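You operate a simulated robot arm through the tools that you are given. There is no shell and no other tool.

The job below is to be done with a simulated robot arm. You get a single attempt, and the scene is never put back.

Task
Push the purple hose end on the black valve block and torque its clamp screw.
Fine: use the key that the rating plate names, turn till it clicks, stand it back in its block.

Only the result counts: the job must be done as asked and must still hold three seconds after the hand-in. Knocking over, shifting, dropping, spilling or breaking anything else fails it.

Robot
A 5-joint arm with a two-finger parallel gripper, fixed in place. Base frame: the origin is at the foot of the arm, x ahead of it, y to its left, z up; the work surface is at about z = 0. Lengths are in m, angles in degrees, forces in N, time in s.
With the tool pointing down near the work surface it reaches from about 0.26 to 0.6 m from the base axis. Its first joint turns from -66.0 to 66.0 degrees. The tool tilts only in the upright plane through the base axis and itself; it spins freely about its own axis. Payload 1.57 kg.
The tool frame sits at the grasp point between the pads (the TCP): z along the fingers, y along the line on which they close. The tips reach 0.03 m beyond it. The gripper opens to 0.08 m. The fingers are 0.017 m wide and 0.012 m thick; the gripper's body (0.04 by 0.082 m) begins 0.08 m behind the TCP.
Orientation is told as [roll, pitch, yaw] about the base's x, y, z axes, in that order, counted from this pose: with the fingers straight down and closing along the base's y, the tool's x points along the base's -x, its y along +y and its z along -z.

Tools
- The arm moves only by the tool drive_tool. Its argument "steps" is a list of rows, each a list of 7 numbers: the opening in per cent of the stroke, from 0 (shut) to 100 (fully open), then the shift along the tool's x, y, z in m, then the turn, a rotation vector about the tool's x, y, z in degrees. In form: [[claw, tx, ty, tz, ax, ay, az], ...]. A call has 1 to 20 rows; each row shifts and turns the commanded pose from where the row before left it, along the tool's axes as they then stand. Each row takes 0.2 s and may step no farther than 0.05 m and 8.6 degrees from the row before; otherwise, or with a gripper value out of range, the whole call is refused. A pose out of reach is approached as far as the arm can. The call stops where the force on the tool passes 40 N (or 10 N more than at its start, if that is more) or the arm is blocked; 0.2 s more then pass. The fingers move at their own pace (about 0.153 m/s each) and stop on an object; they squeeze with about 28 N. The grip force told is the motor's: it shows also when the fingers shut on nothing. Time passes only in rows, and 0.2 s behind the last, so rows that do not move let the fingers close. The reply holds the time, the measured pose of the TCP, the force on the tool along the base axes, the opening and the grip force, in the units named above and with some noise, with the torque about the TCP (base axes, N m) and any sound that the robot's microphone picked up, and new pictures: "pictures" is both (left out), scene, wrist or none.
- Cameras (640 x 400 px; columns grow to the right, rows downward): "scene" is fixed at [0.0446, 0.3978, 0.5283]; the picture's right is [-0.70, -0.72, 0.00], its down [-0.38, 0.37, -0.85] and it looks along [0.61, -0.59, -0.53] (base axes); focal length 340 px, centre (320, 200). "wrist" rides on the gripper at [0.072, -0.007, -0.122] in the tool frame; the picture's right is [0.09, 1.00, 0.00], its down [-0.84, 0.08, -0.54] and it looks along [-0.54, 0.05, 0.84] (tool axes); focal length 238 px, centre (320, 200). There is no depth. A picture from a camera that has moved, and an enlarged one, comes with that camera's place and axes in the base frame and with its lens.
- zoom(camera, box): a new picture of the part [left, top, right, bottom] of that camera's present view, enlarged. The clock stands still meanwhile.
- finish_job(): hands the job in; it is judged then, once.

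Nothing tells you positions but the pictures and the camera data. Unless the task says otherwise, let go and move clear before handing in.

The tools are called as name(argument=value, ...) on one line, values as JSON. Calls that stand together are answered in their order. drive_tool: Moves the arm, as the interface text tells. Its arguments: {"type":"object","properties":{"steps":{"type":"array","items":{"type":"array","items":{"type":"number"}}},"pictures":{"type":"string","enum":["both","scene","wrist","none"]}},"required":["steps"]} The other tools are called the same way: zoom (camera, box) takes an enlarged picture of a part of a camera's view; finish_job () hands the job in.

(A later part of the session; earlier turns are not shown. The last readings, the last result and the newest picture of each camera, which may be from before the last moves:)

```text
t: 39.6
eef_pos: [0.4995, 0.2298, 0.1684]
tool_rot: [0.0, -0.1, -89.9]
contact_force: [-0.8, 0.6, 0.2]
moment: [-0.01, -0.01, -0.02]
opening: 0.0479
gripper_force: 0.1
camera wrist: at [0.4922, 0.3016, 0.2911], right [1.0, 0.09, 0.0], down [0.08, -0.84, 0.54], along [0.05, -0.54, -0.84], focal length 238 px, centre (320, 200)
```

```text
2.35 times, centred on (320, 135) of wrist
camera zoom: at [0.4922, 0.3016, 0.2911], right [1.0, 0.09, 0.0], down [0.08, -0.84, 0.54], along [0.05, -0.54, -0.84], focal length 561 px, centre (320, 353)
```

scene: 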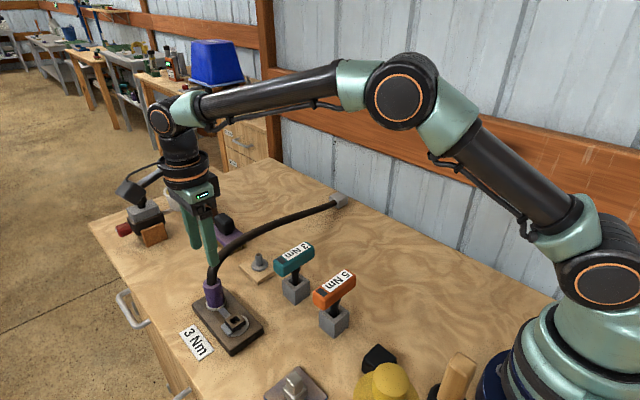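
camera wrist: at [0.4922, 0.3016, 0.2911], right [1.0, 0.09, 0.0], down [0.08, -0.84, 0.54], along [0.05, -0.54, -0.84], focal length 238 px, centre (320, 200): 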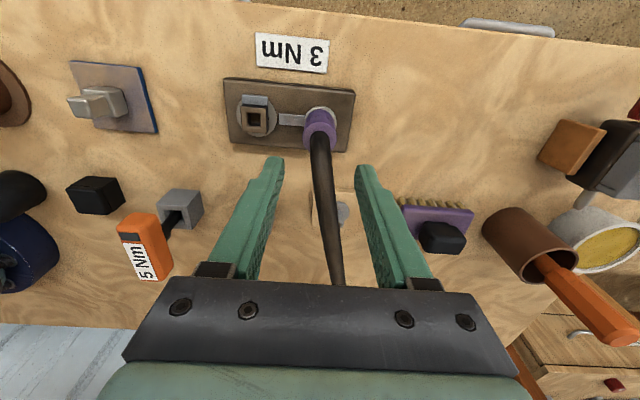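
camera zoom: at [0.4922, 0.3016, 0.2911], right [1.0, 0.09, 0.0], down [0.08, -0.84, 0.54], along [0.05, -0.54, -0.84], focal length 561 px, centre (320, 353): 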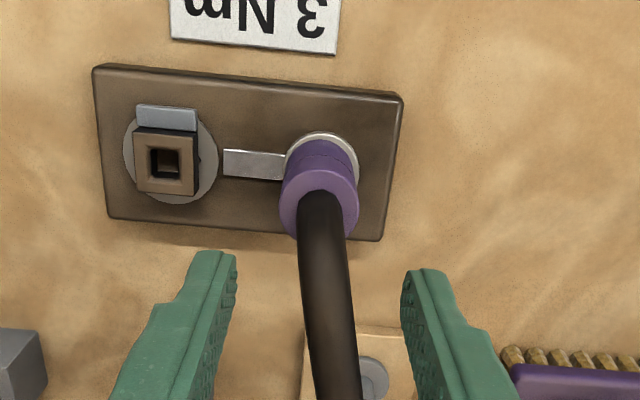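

The hose end stays put on the spigot. Now I'll rise well clear of the hose arc and move over the teal 3 Nm key.

drive_tool(steps=[[60, 0, 0, -0.03, 0, 0, 0], [60, 0, 0, -0.03, 0, 0, 0], [60, 0, 0, -0.02, 0, 0, 0], [80, -0.0338, -0.0185, 0, 0, 0, 0], [80, -0.0338, -0.0185, 0, 0, 0, 0], [80, -0.0338, -0.0185, 0, 0, 0, 0], [80, -0.0338, -0.0185, 0, 0, 0, 0], [80, 0, 0, 0.025, 0, 0, 0], [80, 0, 0, 0.025, 0, 0, 0], [80, 0, 0, 0, 0, 0, 0]], pictures="both")

zoom(camera="wrist", box=[230, 60, 410, 240])

zoom(camera="scene", box=[180, 200, 360, 350])

```text
t: 41.8
eef_pos: [0.4261, 0.0934, 0.198]
tool_rot: [0.0, 0.0, -89.9]
contact_force: [0.1, -0.1, 0.4]
moment: [0.0, -0.04, -0.04]
opening: 0.0641
gripper_force: 0.1
camera wrist: at [0.4188, 0.1666, 0.3205], right [1.0, 0.09, 0.0], down [0.08, -0.84, 0.54], along [0.05, -0.54, -0.84], focal length 238 px, centre (320, 200)
```

scene: 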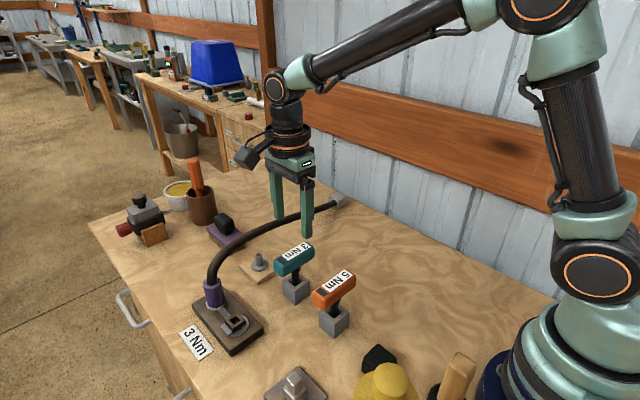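
wrist: 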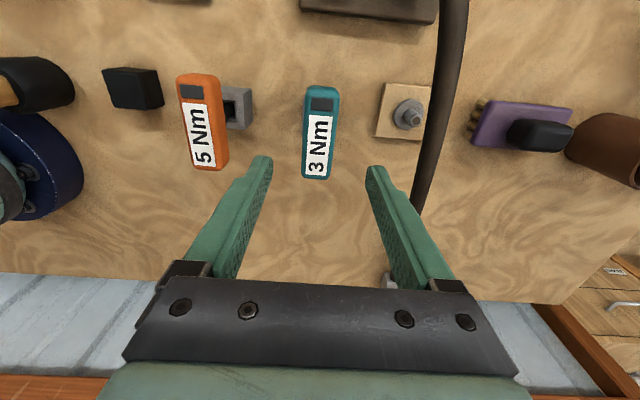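

```text
2.22 times, centred on (320, 150) of wrist
camera zoom: at [0.4188, 0.1666, 0.3205], right [1.0, 0.09, 0.0], down [0.08, -0.84, 0.54], along [0.05, -0.54, -0.84], focal length 530 px, centre (320, 311)
```

zoom: 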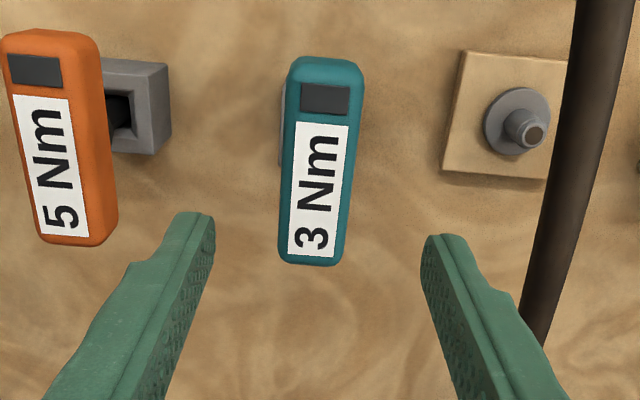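

```text
2.67 times, centred on (270, 275) of scene
camera zoom: at [0.0446, 0.3978, 0.5283], right [-0.7, -0.72, 0.0], down [-0.38, 0.37, -0.85], along [0.61, -0.59, -0.53], focal length 908 px, centre (453, 0)
```

zoom: 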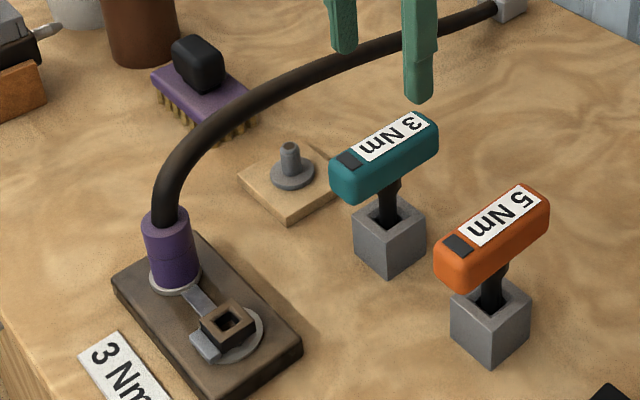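

The teal key's handle runs along y with its centre near (0.425, 0.097), top at z≈0.10–0.11. I'll lower to get a tighter measurement before gripping.

drive_tool(steps=[[80, 0.002, -0.0005, 0.02, 0, 0, 0], [80, 0, 0, 0.02, 0, 0, 0], [80, 0, 0, 0, 0, 0, 0]], pictures="both")

zoom(camera="wrist", box=[240, 80, 400, 240])

zoom(camera="scene", box=[260, 220, 350, 310])

```text
t: 42.6
eef_pos: [0.4256, 0.0968, 0.1574]
tool_rot: [-0.1, -0.1, -90.1]
contact_force: [-0.4, 0.7, 0.4]
moment: [0.01, 0.03, -0.01]
opening: 0.0639
gripper_force: 0.2
camera wrist: at [0.4179, 0.1691, 0.2806], right [1.0, 0.09, 0.0], down [0.08, -0.84, 0.54], along [0.05, -0.54, -0.84], focal length 238 px, centre (320, 200)
```

scene: 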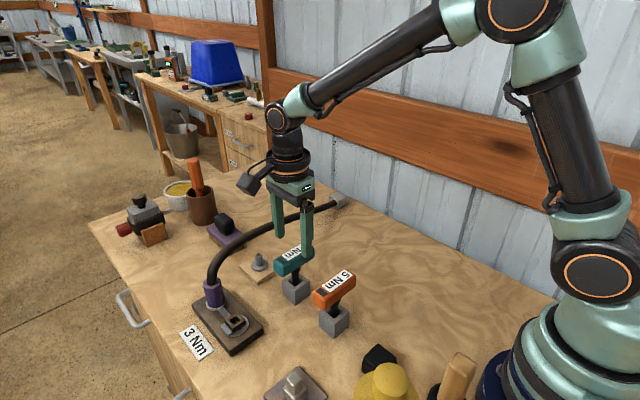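
wrist: 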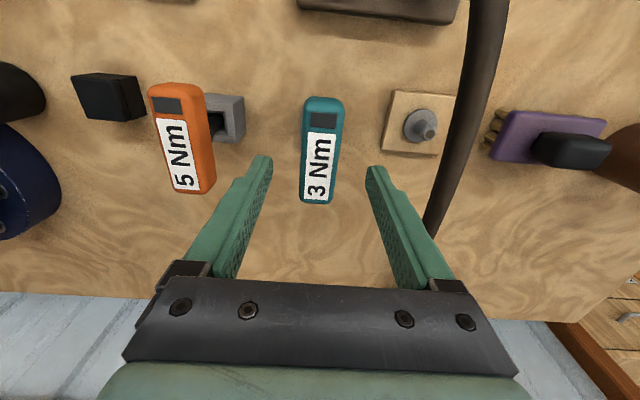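

```text
2.50 times, centred on (320, 160) of wrist
camera zoom: at [0.4179, 0.1691, 0.2806], right [1.0, 0.09, 0.0], down [0.08, -0.84, 0.54], along [0.05, -0.54, -0.84], focal length 596 px, centre (320, 300)
```

zoom: 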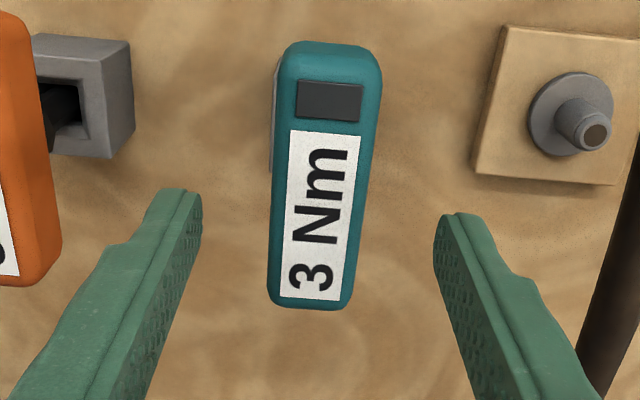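

```text
4.44 times, centred on (305, 265) of scene
camera zoom: at [0.0446, 0.3978, 0.5283], right [-0.7, -0.72, 0.0], down [-0.38, 0.37, -0.85], along [0.61, -0.59, -0.53], focal length 1512 px, centre (387, -89)
```

zoom: 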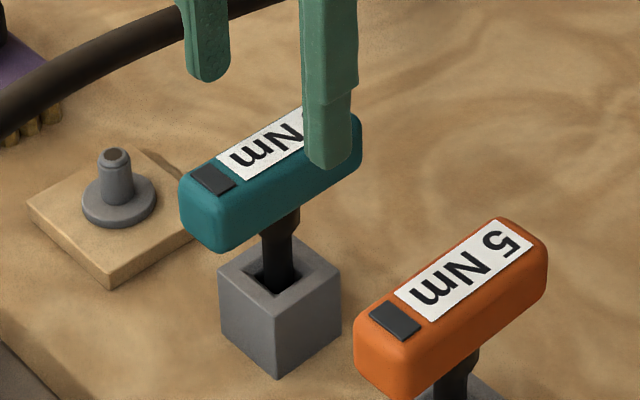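

The handle is centred under the tool and parallel to the pads. Descending around it and closing.

drive_tool(steps=[[80, 0, 0, 0.02, 0, 0, 0], [80, 0, 0, 0.025, 0, 0, 0], [80, 0, 0, 0.025, 0, 0, 0], [80, 0, 0, 0, 0, 0, 0]], pictures="both")

zoom(camera="scene", box=[260, 220, 350, 310])

zoom(camera="wrist", box=[220, 80, 420, 260])

```text
t: 43.6
eef_pos: [0.4248, 0.0972, 0.0869]
tool_rot: [0.1, 0.0, -89.9]
contact_force: [0.0, 1.2, 0.0]
moment: [0.01, 0.0, -0.01]
opening: 0.064
gripper_force: 0.0
camera wrist: at [0.4179, 0.1692, 0.2098], right [1.0, 0.09, 0.0], down [0.08, -0.84, 0.54], along [0.05, -0.54, -0.84], focal length 238 px, centre (320, 200)
```

scene: 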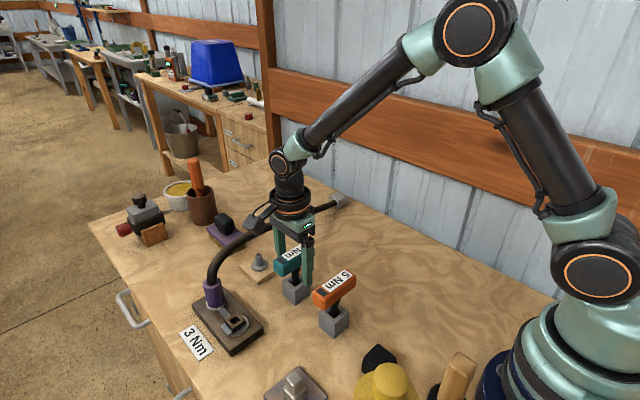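
wrist: 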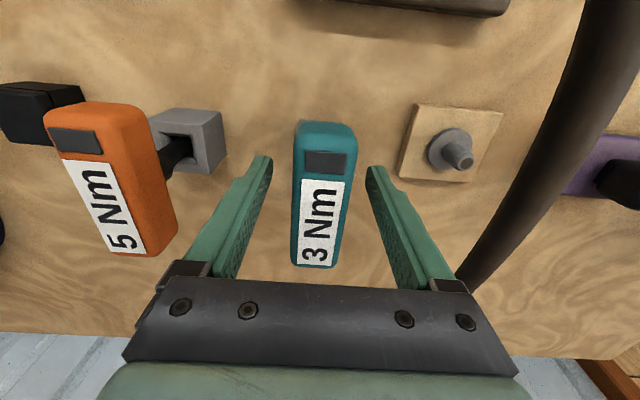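

```text
4.44 times, centred on (305, 265) of scene
camera zoom: at [0.0446, 0.3978, 0.5283], right [-0.7, -0.72, 0.0], down [-0.38, 0.37, -0.85], along [0.61, -0.59, -0.53], focal length 1512 px, centre (387, -89)
```

zoom: 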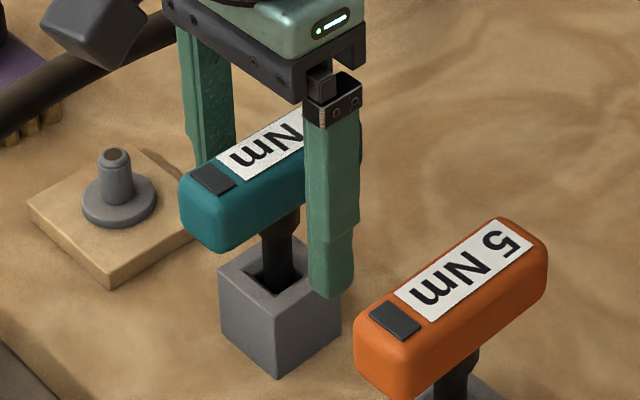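

```text
2.22 times, centred on (320, 170) of wrist
camera zoom: at [0.4179, 0.1692, 0.2098], right [1.0, 0.09, 0.0], down [0.08, -0.84, 0.54], along [0.05, -0.54, -0.84], focal length 530 px, centre (320, 267)
```

zoom: 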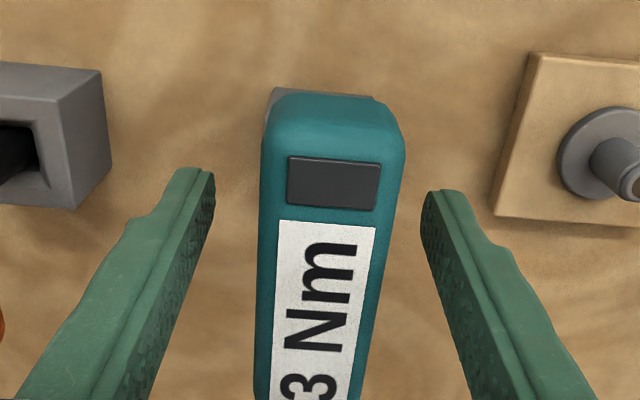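

Fingers straddle the handle symmetrically with the tips above the block. Closing.

drive_tool(steps=[[50, 0, 0, 0, 0, 0, 0], [0, 0, 0, 0, 0, 0, 0], [0, 0, 0, 0, 0, 0, 0], [0, 0, 0, 0, 0, 0, 0]], pictures="both")

zoom(camera="wrist", box=[220, 80, 420, 280])

zoom(camera="scene", box=[260, 220, 350, 310])

```text
t: 44.6
eef_pos: [0.4248, 0.0965, 0.0868]
tool_rot: [0.1, 0.0, -89.9]
contact_force: [0.5, 0.2, 0.1]
moment: [0.02, 0.02, 0.02]
opening: 0.0294
gripper_force: 28.0
camera wrist: at [0.4179, 0.1693, 0.2101], right [1.0, 0.09, 0.0], down [0.08, -0.84, 0.54], along [0.05, -0.54, -0.84], focal length 238 px, centre (320, 200)
```

scene: 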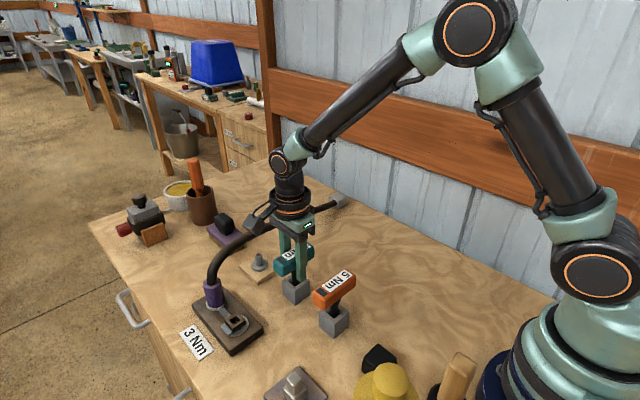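
wrist: 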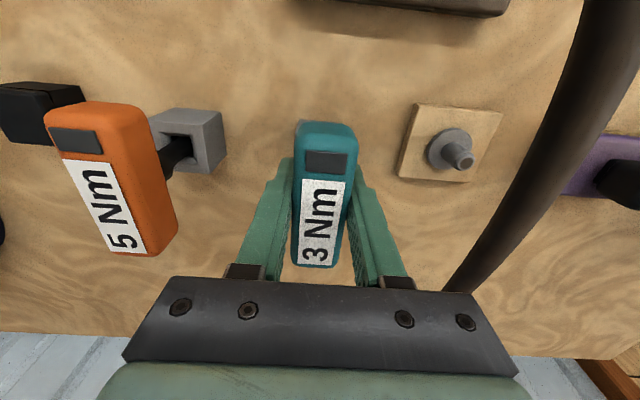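

```text
2.00 times, centred on (320, 180) of wrist
camera zoom: at [0.4179, 0.1693, 0.2101], right [1.0, 0.09, 0.0], down [0.08, -0.84, 0.54], along [0.05, -0.54, -0.84], focal length 477 px, centre (320, 240)
```

zoom: 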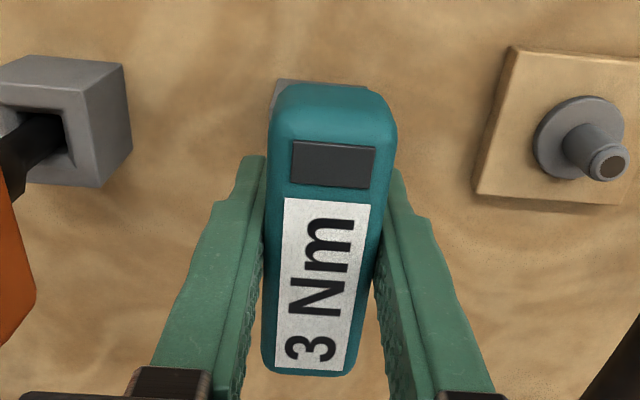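

```text
4.44 times, centred on (305, 265) of scene
camera zoom: at [0.0446, 0.3978, 0.5283], right [-0.7, -0.72, 0.0], down [-0.38, 0.37, -0.85], along [0.61, -0.59, -0.53], focal length 1512 px, centre (387, -89)
```

zoom: 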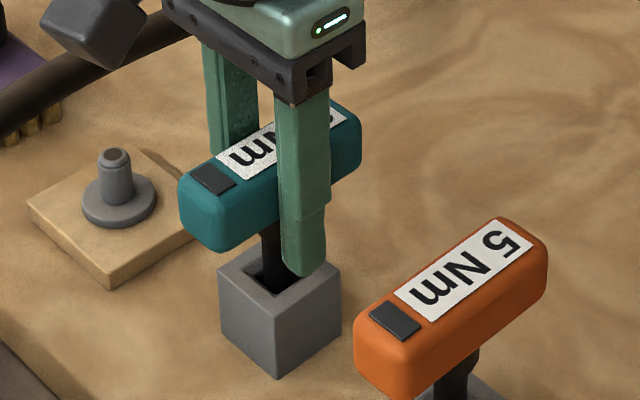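

Key gripped (29.4 mm wide). TCP at grip is about (0.4246, 0.0973, 0.088), which I'll need for the return. Lifting slowly straight up.

drive_tool(steps=[[0, 0, 0, -0.002, 0, 0, 0], [0, 0, 0, -0.003, 0, 0, 0], [0, 0, 0, -0.004, 0, 0, 0], [0, 0, 0, -0.004, 0, 0, 0], [0, 0, 0, -0.004, 0, 0, 0], [0, 0, 0, -0.004, 0, 0, 0], [0, 0, 0, -0.004, 0, 0, 0], [0, 0, 0, 0, 0, 0, 0]], pictures="both")

zoom(camera="scene", box=[250, 200, 350, 310])

zoom(camera="wrist", box=[220, 80, 420, 280])

```text
t: 46.4
eef_pos: [0.4254, 0.0979, 0.1141]
tool_rot: [0.0, 0.0, -90.0]
contact_force: [-0.5, 0.1, -0.8]
moment: [0.01, 0.02, -0.02]
opening: 0.0295
gripper_force: 27.7
camera wrist: at [0.4182, 0.1692, 0.236], right [1.0, 0.09, 0.0], down [0.08, -0.84, 0.54], along [0.05, -0.54, -0.84], focal length 238 px, centre (320, 200)
```

scene: 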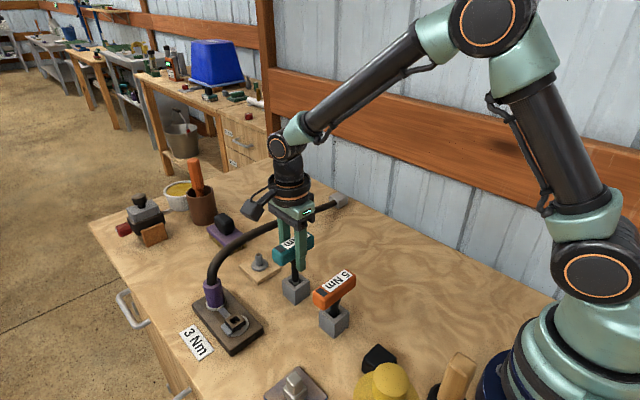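
wrist: 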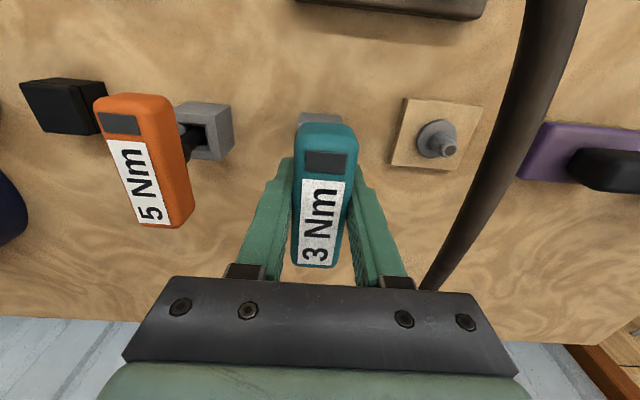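

```text
3.64 times, centred on (300, 255) of scene
camera zoom: at [0.0446, 0.3978, 0.5283], right [-0.7, -0.72, 0.0], down [-0.38, 0.37, -0.85], along [0.61, -0.59, -0.53], focal length 1238 px, centre (393, 0)
```

zoom: 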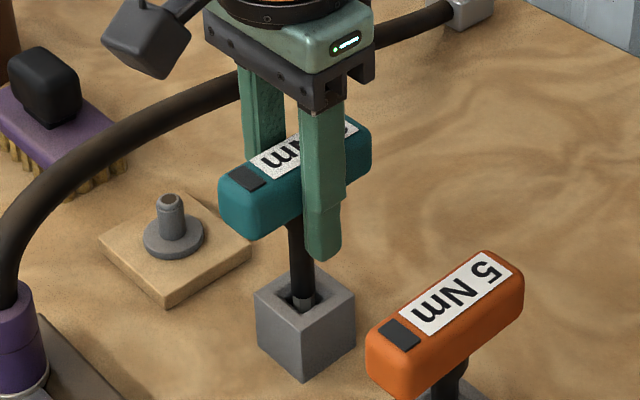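

```text
2.00 times, centred on (320, 180) of wrist
camera zoom: at [0.4182, 0.1692, 0.236], right [1.0, 0.09, 0.0], down [0.08, -0.84, 0.54], along [0.05, -0.54, -0.84], focal length 477 px, centre (320, 240)
```

zoom: 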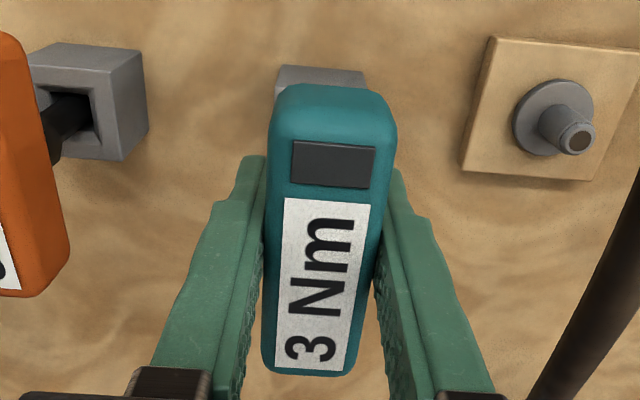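

The key is coming out straight without slipping. Continuing the lift until its tip clears the block.

drive_tool(steps=[[0, 0, 0, -0.004, 0, 0, 0], [0, 0, 0, -0.004, 0, 0, 0], [0, 0, 0, -0.005, 0, 0, 0], [0, 0, 0, -0.006, 0, 0, 0], [0, 0, 0, -0.006, 0, 0, 0], [0, 0, 0, -0.006, 0, 0, 0], [0, 0, 0, -0.006, 0, 0, 0], [0, 0, 0, -0.006, 0, 0, 0], [0, 0, 0, 0, 0, 0, 0]], pictures="both")

zoom(camera="scene", box=[250, 190, 350, 310])

zoom(camera="wrist", box=[220, 60, 420, 260])

```text
t: 48.4
eef_pos: [0.4267, 0.0957, 0.1569]
tool_rot: [0.1, 0.0, -90.0]
contact_force: [-0.3, 0.4, -1.0]
moment: [-0.01, 0.02, -0.02]
opening: 0.0297
gripper_force: 28.3
camera wrist: at [0.4184, 0.169, 0.2788], right [1.0, 0.09, 0.0], down [0.08, -0.84, 0.54], along [0.05, -0.54, -0.84], focal length 238 px, centre (320, 200)
```

scene: 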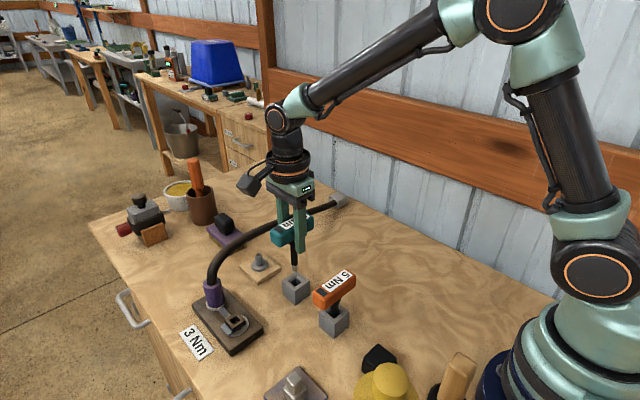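
wrist: 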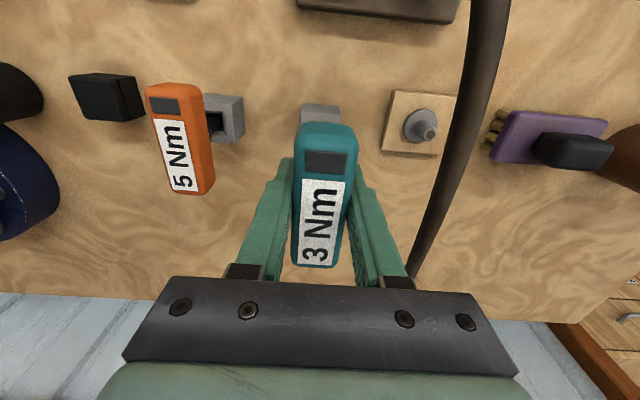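

```text
3.33 times, centred on (300, 250) of scene
camera zoom: at [0.0446, 0.3978, 0.5283], right [-0.7, -0.72, 0.0], down [-0.38, 0.37, -0.85], along [0.61, -0.59, -0.53], focal length 1134 px, centre (387, 33)
```

zoom: 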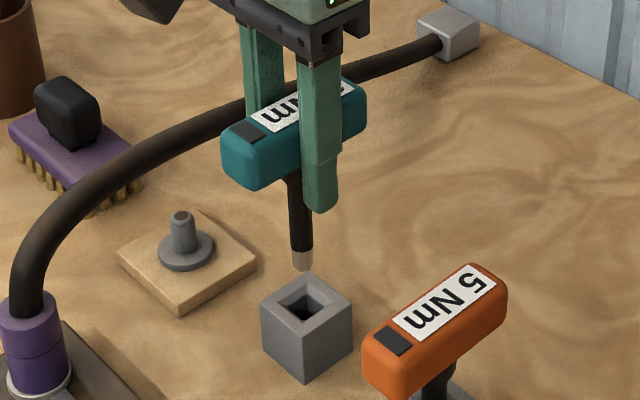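

```text
2.00 times, centred on (320, 160) of wrist
camera zoom: at [0.4184, 0.169, 0.2788], right [1.0, 0.09, 0.0], down [0.08, -0.84, 0.54], along [0.05, -0.54, -0.84], focal length 477 px, centre (320, 280)
```

zoom: 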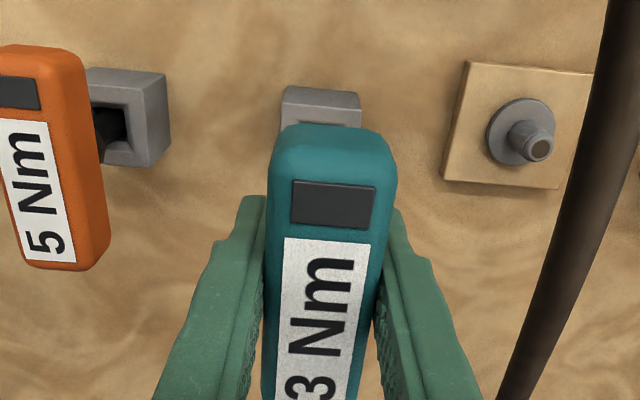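

The key is out; its steel square tip hangs about 88 mm below the TCP. I'll move toward the valve but stop short in y so the wrist camera can look almost straight down on the clamp screw for a precise fix.

drive_tool(steps=[[0, 0, 0, -0.012, 0, 0, 0], [0, 0.012, 0.0007, 0, 0, 0, 0], [0, 0.012, 0.0007, 0, 0, 0, 0], [0, 0.012, 0.0008, 0, 0, 0, 0], [0, 0.012, 0.0008, 0, 0, 0, 0], [0, 0.012, 0.0007, 0, 0, 0, 0], [0, 0.012, 0.0007, 0, 0, 0, 0], [0, 0, 0, 0, 0, 0, 0]], pictures="both")

zoom(camera="wrist", box=[270, 20, 370, 120])

zoom(camera="scene", box=[190, 220, 310, 350])

```text
t: 50.2
eef_pos: [0.43, 0.1676, 0.1691]
tool_rot: [0.0, 0.0, -90.0]
contact_force: [0.2, -0.1, -0.7]
moment: [0.0, 0.03, 0.02]
opening: 0.0298
gripper_force: 28.2
camera wrist: at [0.4228, 0.2412, 0.2909], right [1.0, 0.09, 0.0], down [0.08, -0.84, 0.54], along [0.05, -0.54, -0.84], focal length 238 px, centre (320, 200)
```

scene: 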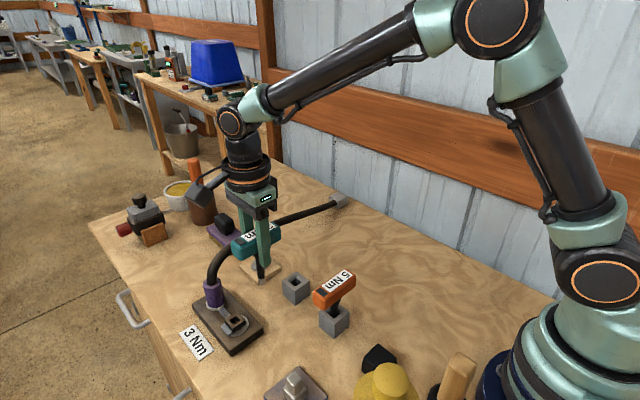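
wrist: 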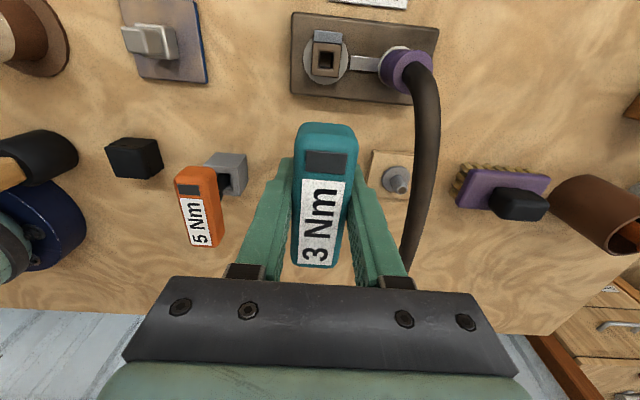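

```text
4.00 times, centred on (320, 70) of wrist
camera zoom: at [0.4228, 0.2412, 0.2909], right [1.0, 0.09, 0.0], down [0.08, -0.84, 0.54], along [0.05, -0.54, -0.84], focal length 953 px, centre (320, 720)
```

zoom: 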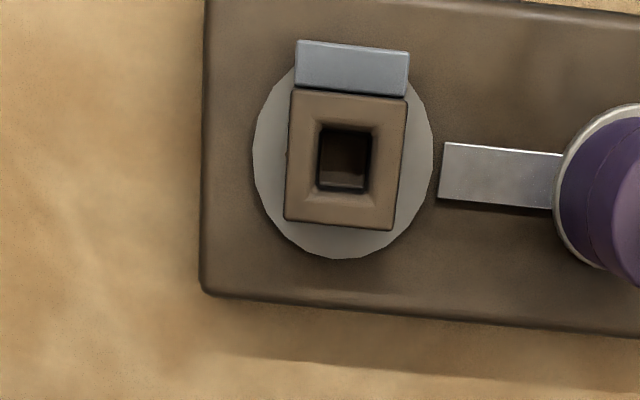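

```text
3.08 times, centred on (250, 285) of scene
camera zoom: at [0.0446, 0.3978, 0.5283], right [-0.7, -0.72, 0.0], down [-0.38, 0.37, -0.85], along [0.61, -0.59, -0.53], focal length 1047 px, centre (535, -62)
```

zoom: 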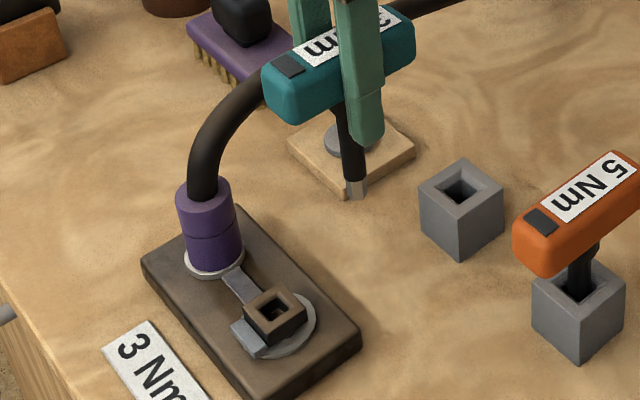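

From nearly overhead the screw socket centre is at (0.4294, 0.2308), square to the base axes, hole ~12 mm. I'll move the key over it, then check alignment from the scene camera before lowering.

drive_tool(steps=[[0, 0.0103, 0, 0, 0, 0, 0], [0, 0.0103, 0, 0, 0, 0, 0], [0, 0.0103, 0, 0, 0, 0, 0], [0, 0.0103, 0, 0, 0, 0, 0], [0, 0.0103, 0, 0, 0, 0, 0], [0, 0.0103, 0, 0, 0, 0, 0], [0, 0, 0, 0.008, 0, 0, 0], [0, 0, 0, 0.008, 0, 0, 0], [0, 0, 0, 0.008, 0, 0, 0], [0, 0, 0, 0, 0, 0, 0]], pictures="both")

zoom(camera="scene", box=[200, 260, 270, 340])

zoom(camera="wrist", box=[240, 60, 400, 200])

```text
t: 52.4
eef_pos: [0.4302, 0.2311, 0.1457]
tool_rot: [0.0, 0.0, -90.1]
contact_force: [-1.0, -0.5, -1.2]
moment: [0.03, -0.01, -0.03]
opening: 0.0296
gripper_force: 28.0
camera wrist: at [0.4224, 0.3032, 0.2667], right [1.0, 0.09, 0.0], down [0.08, -0.84, 0.54], along [0.05, -0.54, -0.84], focal length 238 px, centre (320, 200)
```

scene: 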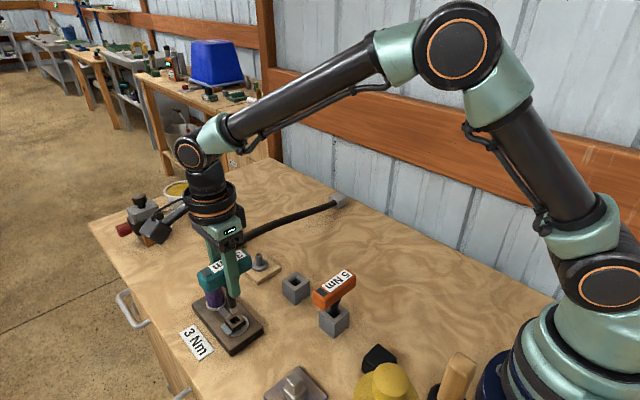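
wrist: 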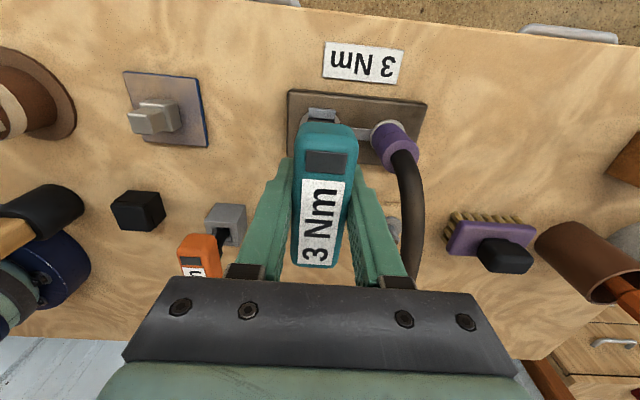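

```text
5.00 times, centred on (235, 300) of scene
camera zoom: at [0.0446, 0.3978, 0.5283], right [-0.7, -0.72, 0.0], down [-0.38, 0.37, -0.85], along [0.61, -0.59, -0.53], focal length 1702 px, centre (745, -300)
```

zoom: 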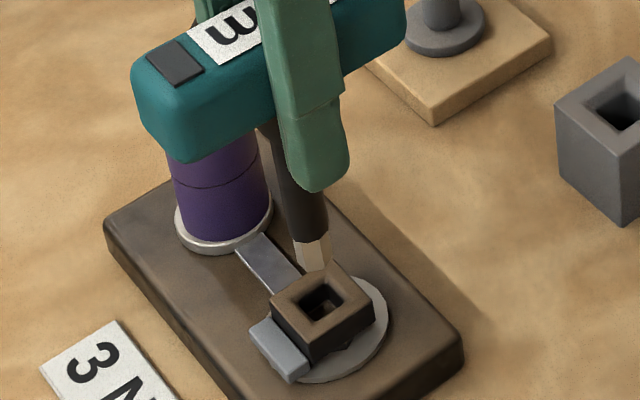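

```text
2.86 times, centred on (320, 130) of wrist
camera zoom: at [0.4224, 0.3032, 0.2667], right [1.0, 0.09, 0.0], down [0.08, -0.84, 0.54], along [0.05, -0.54, -0.84], focal length 681 px, centre (320, 400)
```

zoom: 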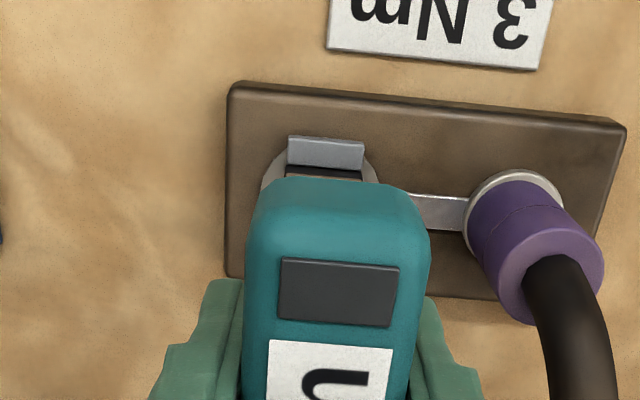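

I'll zoom tighter on the tip and socket to check the alignment before lowering.

zoom(camera="scene", box=[222, 290, 252, 320])

zoom(camera="scene", box=[215, 270, 255, 310])

```text
13.33 times, centred on (237, 305) of scene
camera zoom: at [0.0446, 0.3978, 0.5283], right [-0.7, -0.72, 0.0], down [-0.38, 0.37, -0.85], along [0.61, -0.59, -0.53], focal length 4538 px, centre (1427, -1200)
```

zoom: 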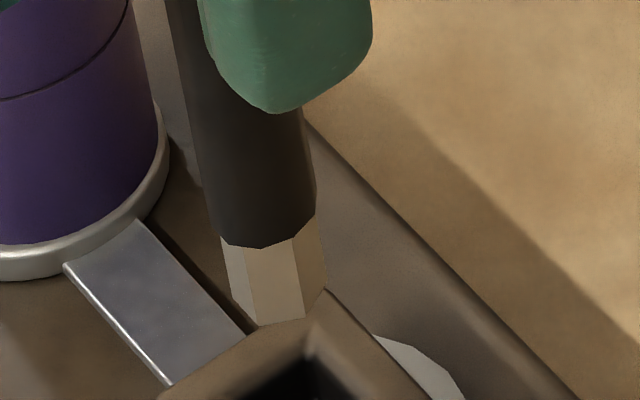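

```text
10.00 times, centred on (235, 290) of scene
camera zoom: at [0.0446, 0.3978, 0.5283], right [-0.7, -0.72, 0.0], down [-0.38, 0.37, -0.85], along [0.61, -0.59, -0.53], focal length 3403 px, centre (1170, -700)
```

zoom: 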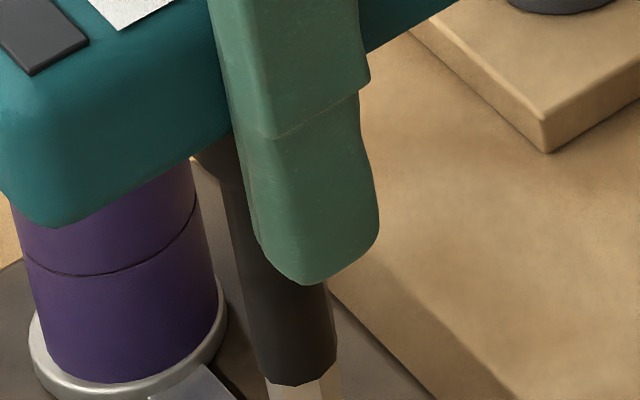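

The tip looks like a hex bit about 11 mm across flats. I'll look closely into the socket itself to compare.

zoom(camera="scene", box=[222, 305, 252, 335])

zoom(camera="scene", box=[280, 268, 315, 303])

```text
13.33 times, centred on (237, 320) of scene
camera zoom: at [0.0446, 0.3978, 0.5283], right [-0.7, -0.72, 0.0], down [-0.38, 0.37, -0.85], along [0.61, -0.59, -0.53], focal length 4538 px, centre (1427, -1400)
```

zoom: 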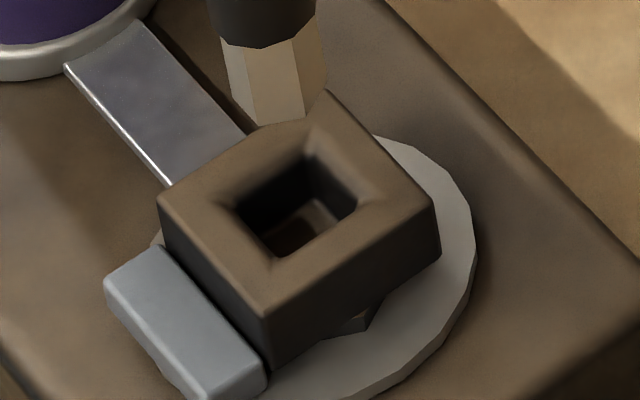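

```text
11.43 times, centred on (298, 286) of scene
camera zoom: at [0.0446, 0.3978, 0.5283], right [-0.7, -0.72, 0.0], down [-0.38, 0.37, -0.85], along [0.61, -0.59, -0.53], focal length 3889 px, centre (577, -777)
```

zoom: 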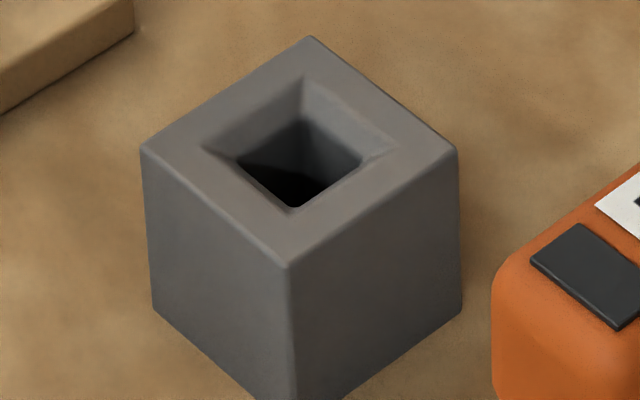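

The socket has a chamfered hole, and alignment is within about half a millimetre: I need roughly +0.3 mm in x and y. I'll correct and lower to just above the socket, then re-check.

drive_tool(steps=[[0, 0.0003, 0.0003, 0.002, 0, 0, 0], [0, 0, 0, 0.003, 0, 0, 0], [0, 0, 0, 0.003, 0, 0, 0], [0, 0, 0, 0.003, 0, 0, 0], [0, 0, 0, 0.002, 0, 0, 0], [0, 0, 0, 0, 0, 0, 0]], pictures="wrist")

zoom(camera="scene", box=[222, 300, 252, 330])

```text
t: 53.8
eef_pos: [0.4298, 0.2304, 0.1319]
tool_rot: [0.0, 0.1, -90.1]
contact_force: [0.3, -0.5, -1.8]
moment: [-0.02, 0.04, 0.0]
opening: 0.0299
gripper_force: 28.4
camera wrist: at [0.4228, 0.3032, 0.2536], right [1.0, 0.09, 0.0], down [0.08, -0.84, 0.54], along [0.05, -0.54, -0.84], focal length 238 px, centre (320, 200)
```

wrist: 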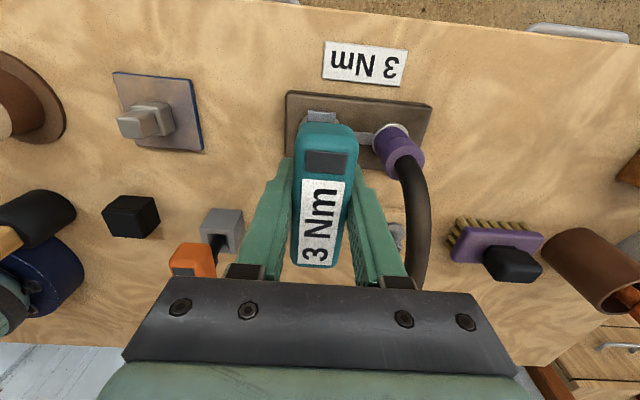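

```text
13.33 times, centred on (237, 315) of scene
camera zoom: at [0.0446, 0.3978, 0.5283], right [-0.7, -0.72, 0.0], down [-0.38, 0.37, -0.85], along [0.61, -0.59, -0.53], focal length 4538 px, centre (1427, -1333)
```

zoom: 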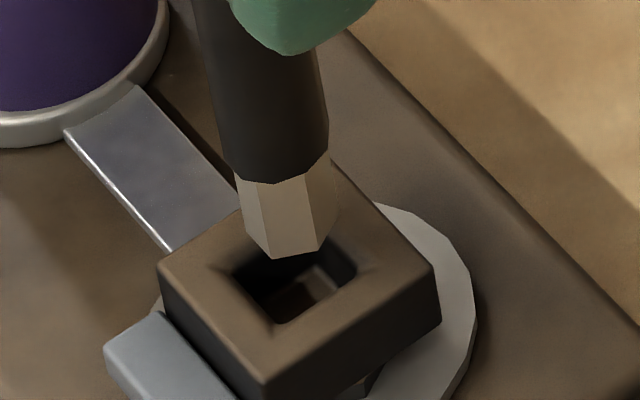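

The tip is lined up with the hole in the image. Lowering another 4 mm and looking again.

drive_tool(steps=[[0, 0, 0, 0.0015, 0, 0, 0], [0, 0, 0, 0.0015, 0, 0, 0], [0, 0, 0, 0.001, 0, 0, 0], [0, 0, 0, 0, 0, 0, 0]], pictures="none")

zoom(camera="scene", box=[222, 300, 252, 330])

zoom(camera="wrist", box=[280, 90, 360, 170])

```text
t: 54.8
eef_pos: [0.4294, 0.2292, 0.127]
tool_rot: [0.0, 0.1, -90.0]
contact_force: [-0.1, 0.6, -1.6]
moment: [-0.04, -0.01, 0.03]
opening: 0.0299
gripper_force: 28.1
```

```text
13.33 times, centred on (237, 315) of scene
camera zoom: at [0.0446, 0.3978, 0.5283], right [-0.7, -0.72, 0.0], down [-0.38, 0.37, -0.85], along [0.61, -0.59, -0.53], focal length 4538 px, centre (1427, -1333)
```

zoom: 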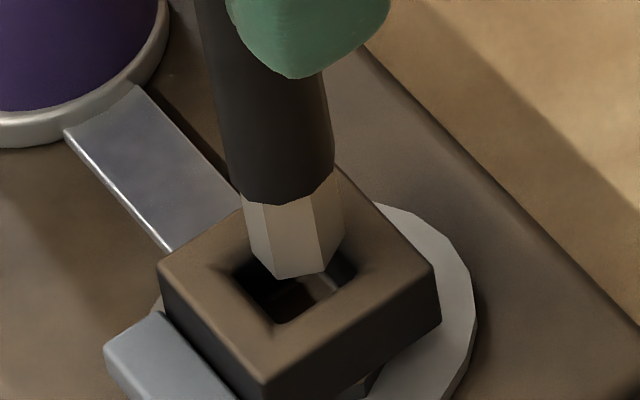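

```text
5.00 times, centred on (320, 130) of wrist
camera zoom: at [0.4226, 0.303, 0.2495], right [1.0, 0.09, 0.0], down [0.08, -0.84, 0.54], along [0.05, -0.54, -0.84], focal length 1192 px, centre (320, 550)
```

zoom: 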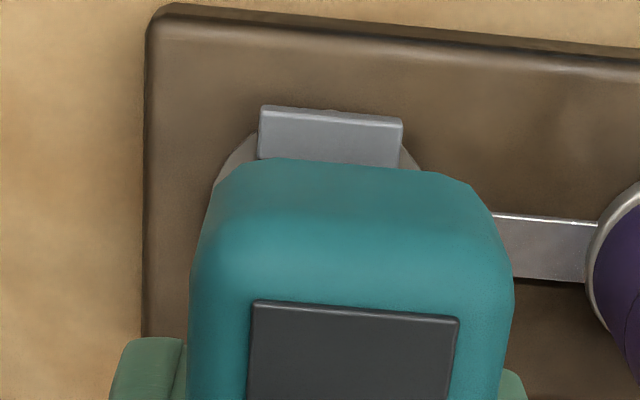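

Still aligned, about 2 mm above the hole. Lowering gently in 1 mm steps.

drive_tool(steps=[[0, 0.0001, 0.0001, 0.001, 0, 0, 0], [0, 0, 0, 0.001, 0, 0, 0], [0, 0, 0, 0.001, 0, 0, 0], [0, 0, 0, 0.001, 0, 0, 0], [0, 0, 0, 0, 0, 0, 0]], pictures="none")

zoom(camera="scene", box=[222, 300, 252, 330])

```text
t: 56.0
eef_pos: [0.4301, 0.2304, 0.1213]
tool_rot: [0.0, 0.1, -90.0]
contact_force: [1.0, -0.5, -1.9]
moment: [-0.01, -0.01, 0.0]
opening: 0.0298
gripper_force: 27.7
```

```text
13.33 times, centred on (237, 315) of scene
camera zoom: at [0.0446, 0.3978, 0.5283], right [-0.7, -0.72, 0.0], down [-0.38, 0.37, -0.85], along [0.61, -0.59, -0.53], focal length 4538 px, centre (1427, -1333)
```

zoom: 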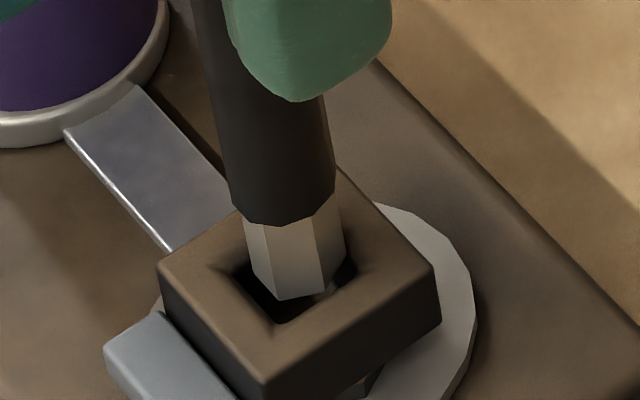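

The tip is entering the hole with no contact force. Continuing.

drive_tool(steps=[[0, 0, 0, 0.001, 0, 0, 0], [0, 0, 0, 0.001, 0, 0, 0], [0, 0, 0, 0.001, 0, 0, 0], [0, 0, 0, 0, 0, 0, 0]], pictures="none")

zoom(camera="scene", box=[222, 300, 252, 330])

```text
t: 57.0
eef_pos: [0.4295, 0.231, 0.1212]
tool_rot: [0.0, 0.0, -90.0]
contact_force: [0.0, 2.7, -1.5]
moment: [0.27, -0.03, 0.0]
opening: 0.0295
gripper_force: 28.2
```

```text
13.33 times, centred on (237, 315) of scene
camera zoom: at [0.0446, 0.3978, 0.5283], right [-0.7, -0.72, 0.0], down [-0.38, 0.37, -0.85], along [0.61, -0.59, -0.53], focal length 4538 px, centre (1427, -1333)
```

zoom: 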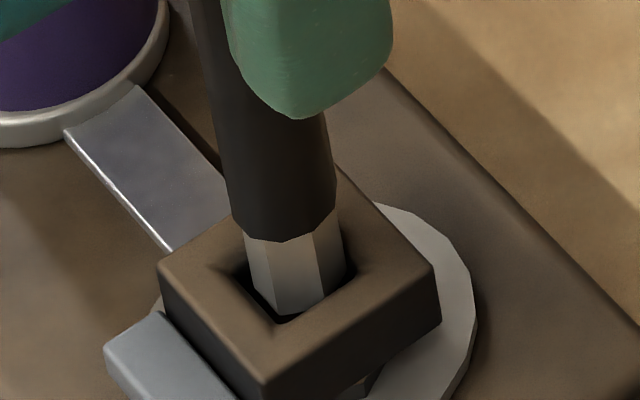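

A light side force of +2.7 N in y says the tip touches the −y wall's chamfer; I'll shift +0.6 mm in y and read the force again.

drive_tool(steps=[[0, 0.0006, 0, 0, 0, 0, 0], [0, 0, 0, 0, 0, 0, 0]], pictures="wrist")

zoom(camera="scene", box=[222, 300, 252, 330])

```text
t: 57.6
eef_pos: [0.4295, 0.2324, 0.122]
tool_rot: [-0.1, 0.1, -89.9]
contact_force: [0.0, 0.0, -0.9]
moment: [-0.02, -0.01, 0.02]
opening: 0.0299
gripper_force: 27.7
camera wrist: at [0.4227, 0.3037, 0.2429], right [1.0, 0.09, 0.0], down [0.08, -0.84, 0.54], along [0.05, -0.54, -0.84], focal length 238 px, centre (320, 200)
```

wrist: 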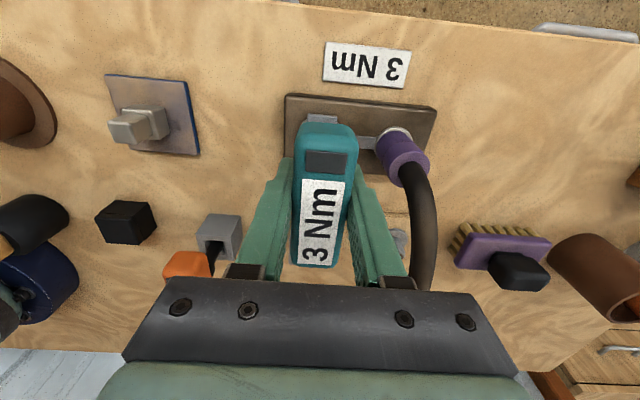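

```text
13.33 times, centred on (237, 315) of scene
camera zoom: at [0.0446, 0.3978, 0.5283], right [-0.7, -0.72, 0.0], down [-0.38, 0.37, -0.85], along [0.61, -0.59, -0.53], focal length 4538 px, centre (1427, -1333)
```

zoom: 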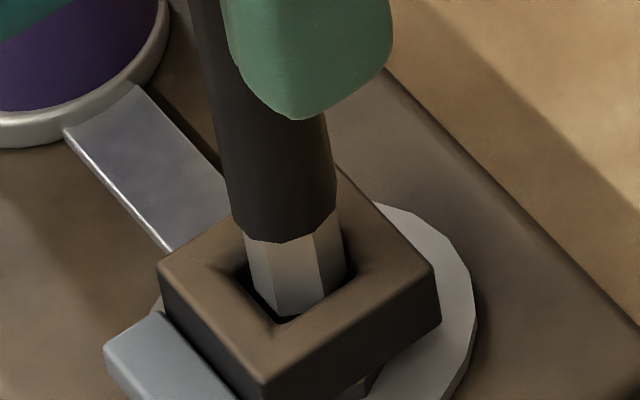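

Side force gone. Continuing down.

drive_tool(steps=[[0, 0, 0, 0.001, 0, 0, 0], [0, 0, 0, 0.001, 0, 0, 0], [0, 0, 0, 0.001, 0, 0, 0], [0, 0, 0, 0, 0, 0, 0]], pictures="none")

zoom(camera="scene", box=[222, 300, 252, 330])

```text
t: 58.6
eef_pos: [0.4293, 0.2312, 0.1169]
tool_rot: [0.0, 0.1, -89.9]
contact_force: [-0.2, -0.4, -1.7]
moment: [0.01, 0.01, 0.03]
opening: 0.0296
gripper_force: 27.6
```

```text
13.33 times, centred on (237, 315) of scene
camera zoom: at [0.0446, 0.3978, 0.5283], right [-0.7, -0.72, 0.0], down [-0.38, 0.37, -0.85], along [0.61, -0.59, -0.53], focal length 4538 px, centre (1427, -1333)
```

zoom: 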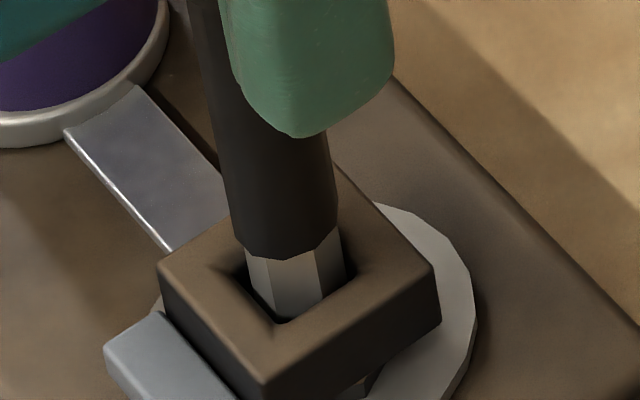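

Still free. Continuing down to seat the key.

drive_tool(steps=[[0, 0, 0, 0.001, 0, 0, 0], [0, 0, 0, 0.001, 0, 0, 0], [0, 0, 0, 0.001, 0, 0, 0], [0, 0, 0, 0.001, 0, 0, 0], [0, 0, 0, 0, 0, 0, 0]], pictures="none")

zoom(camera="scene", box=[222, 300, 252, 330])

```text
t: 59.8
eef_pos: [0.4302, 0.2312, 0.1134]
tool_rot: [0.1, 0.0, -89.9]
contact_force: [-1.3, 0.0, 2.8]
moment: [-0.03, 0.06, 0.0]
opening: 0.0296
gripper_force: 28.0
```

```text
13.33 times, centred on (237, 315) of scene
camera zoom: at [0.0446, 0.3978, 0.5283], right [-0.7, -0.72, 0.0], down [-0.38, 0.37, -0.85], along [0.61, -0.59, -0.53], focal length 4538 px, centre (1427, -1333)
```

zoom: 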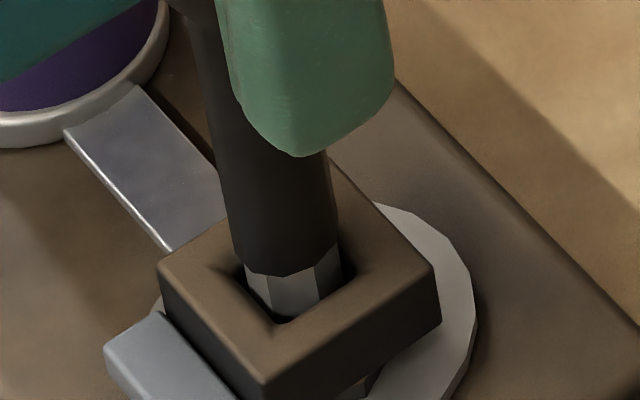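

A light upward force (about +4.5 N change) shows the tip has reached something, probably the floor of the socket. Pressing 1 mm more to confirm.

drive_tool(steps=[[0, 0, 0, 0.001, 0, 0, 0], [0, 0, 0, 0, 0, 0, 0]], pictures="wrist")

zoom(camera="scene", box=[222, 300, 252, 330])

```text
t: 60.4
eef_pos: [0.4298, 0.2315, 0.114]
tool_rot: [0.1, 0.0, -90.0]
contact_force: [-5.6, -1.4, 18.2]
moment: [-0.11, 0.45, 0.01]
opening: 0.0294
gripper_force: 28.1
camera wrist: at [0.4232, 0.3039, 0.236], right [1.0, 0.09, 0.0], down [0.08, -0.84, 0.54], along [0.05, -0.54, -0.84], focal length 238 px, centre (320, 200)
```

wrist: 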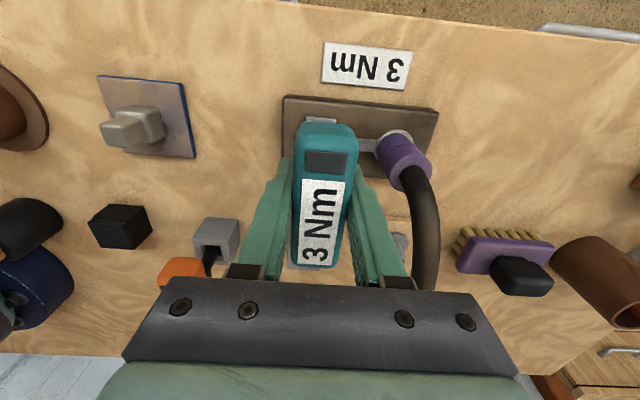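

```text
13.33 times, centred on (237, 315) of scene
camera zoom: at [0.0445, 0.3978, 0.5284], right [-0.7, -0.72, 0.0], down [-0.38, 0.37, -0.85], along [0.61, -0.59, -0.53], focal length 4538 px, centre (1427, -1333)
```

zoom: 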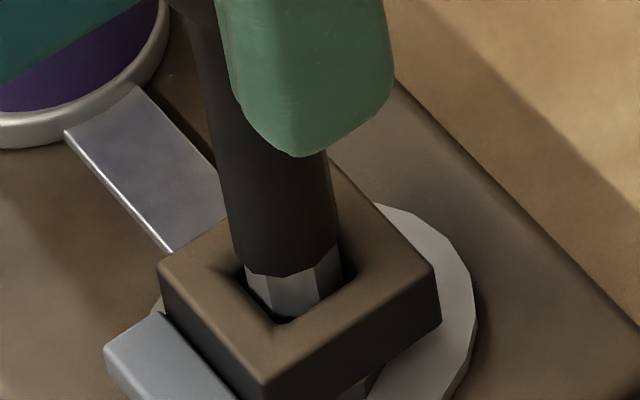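

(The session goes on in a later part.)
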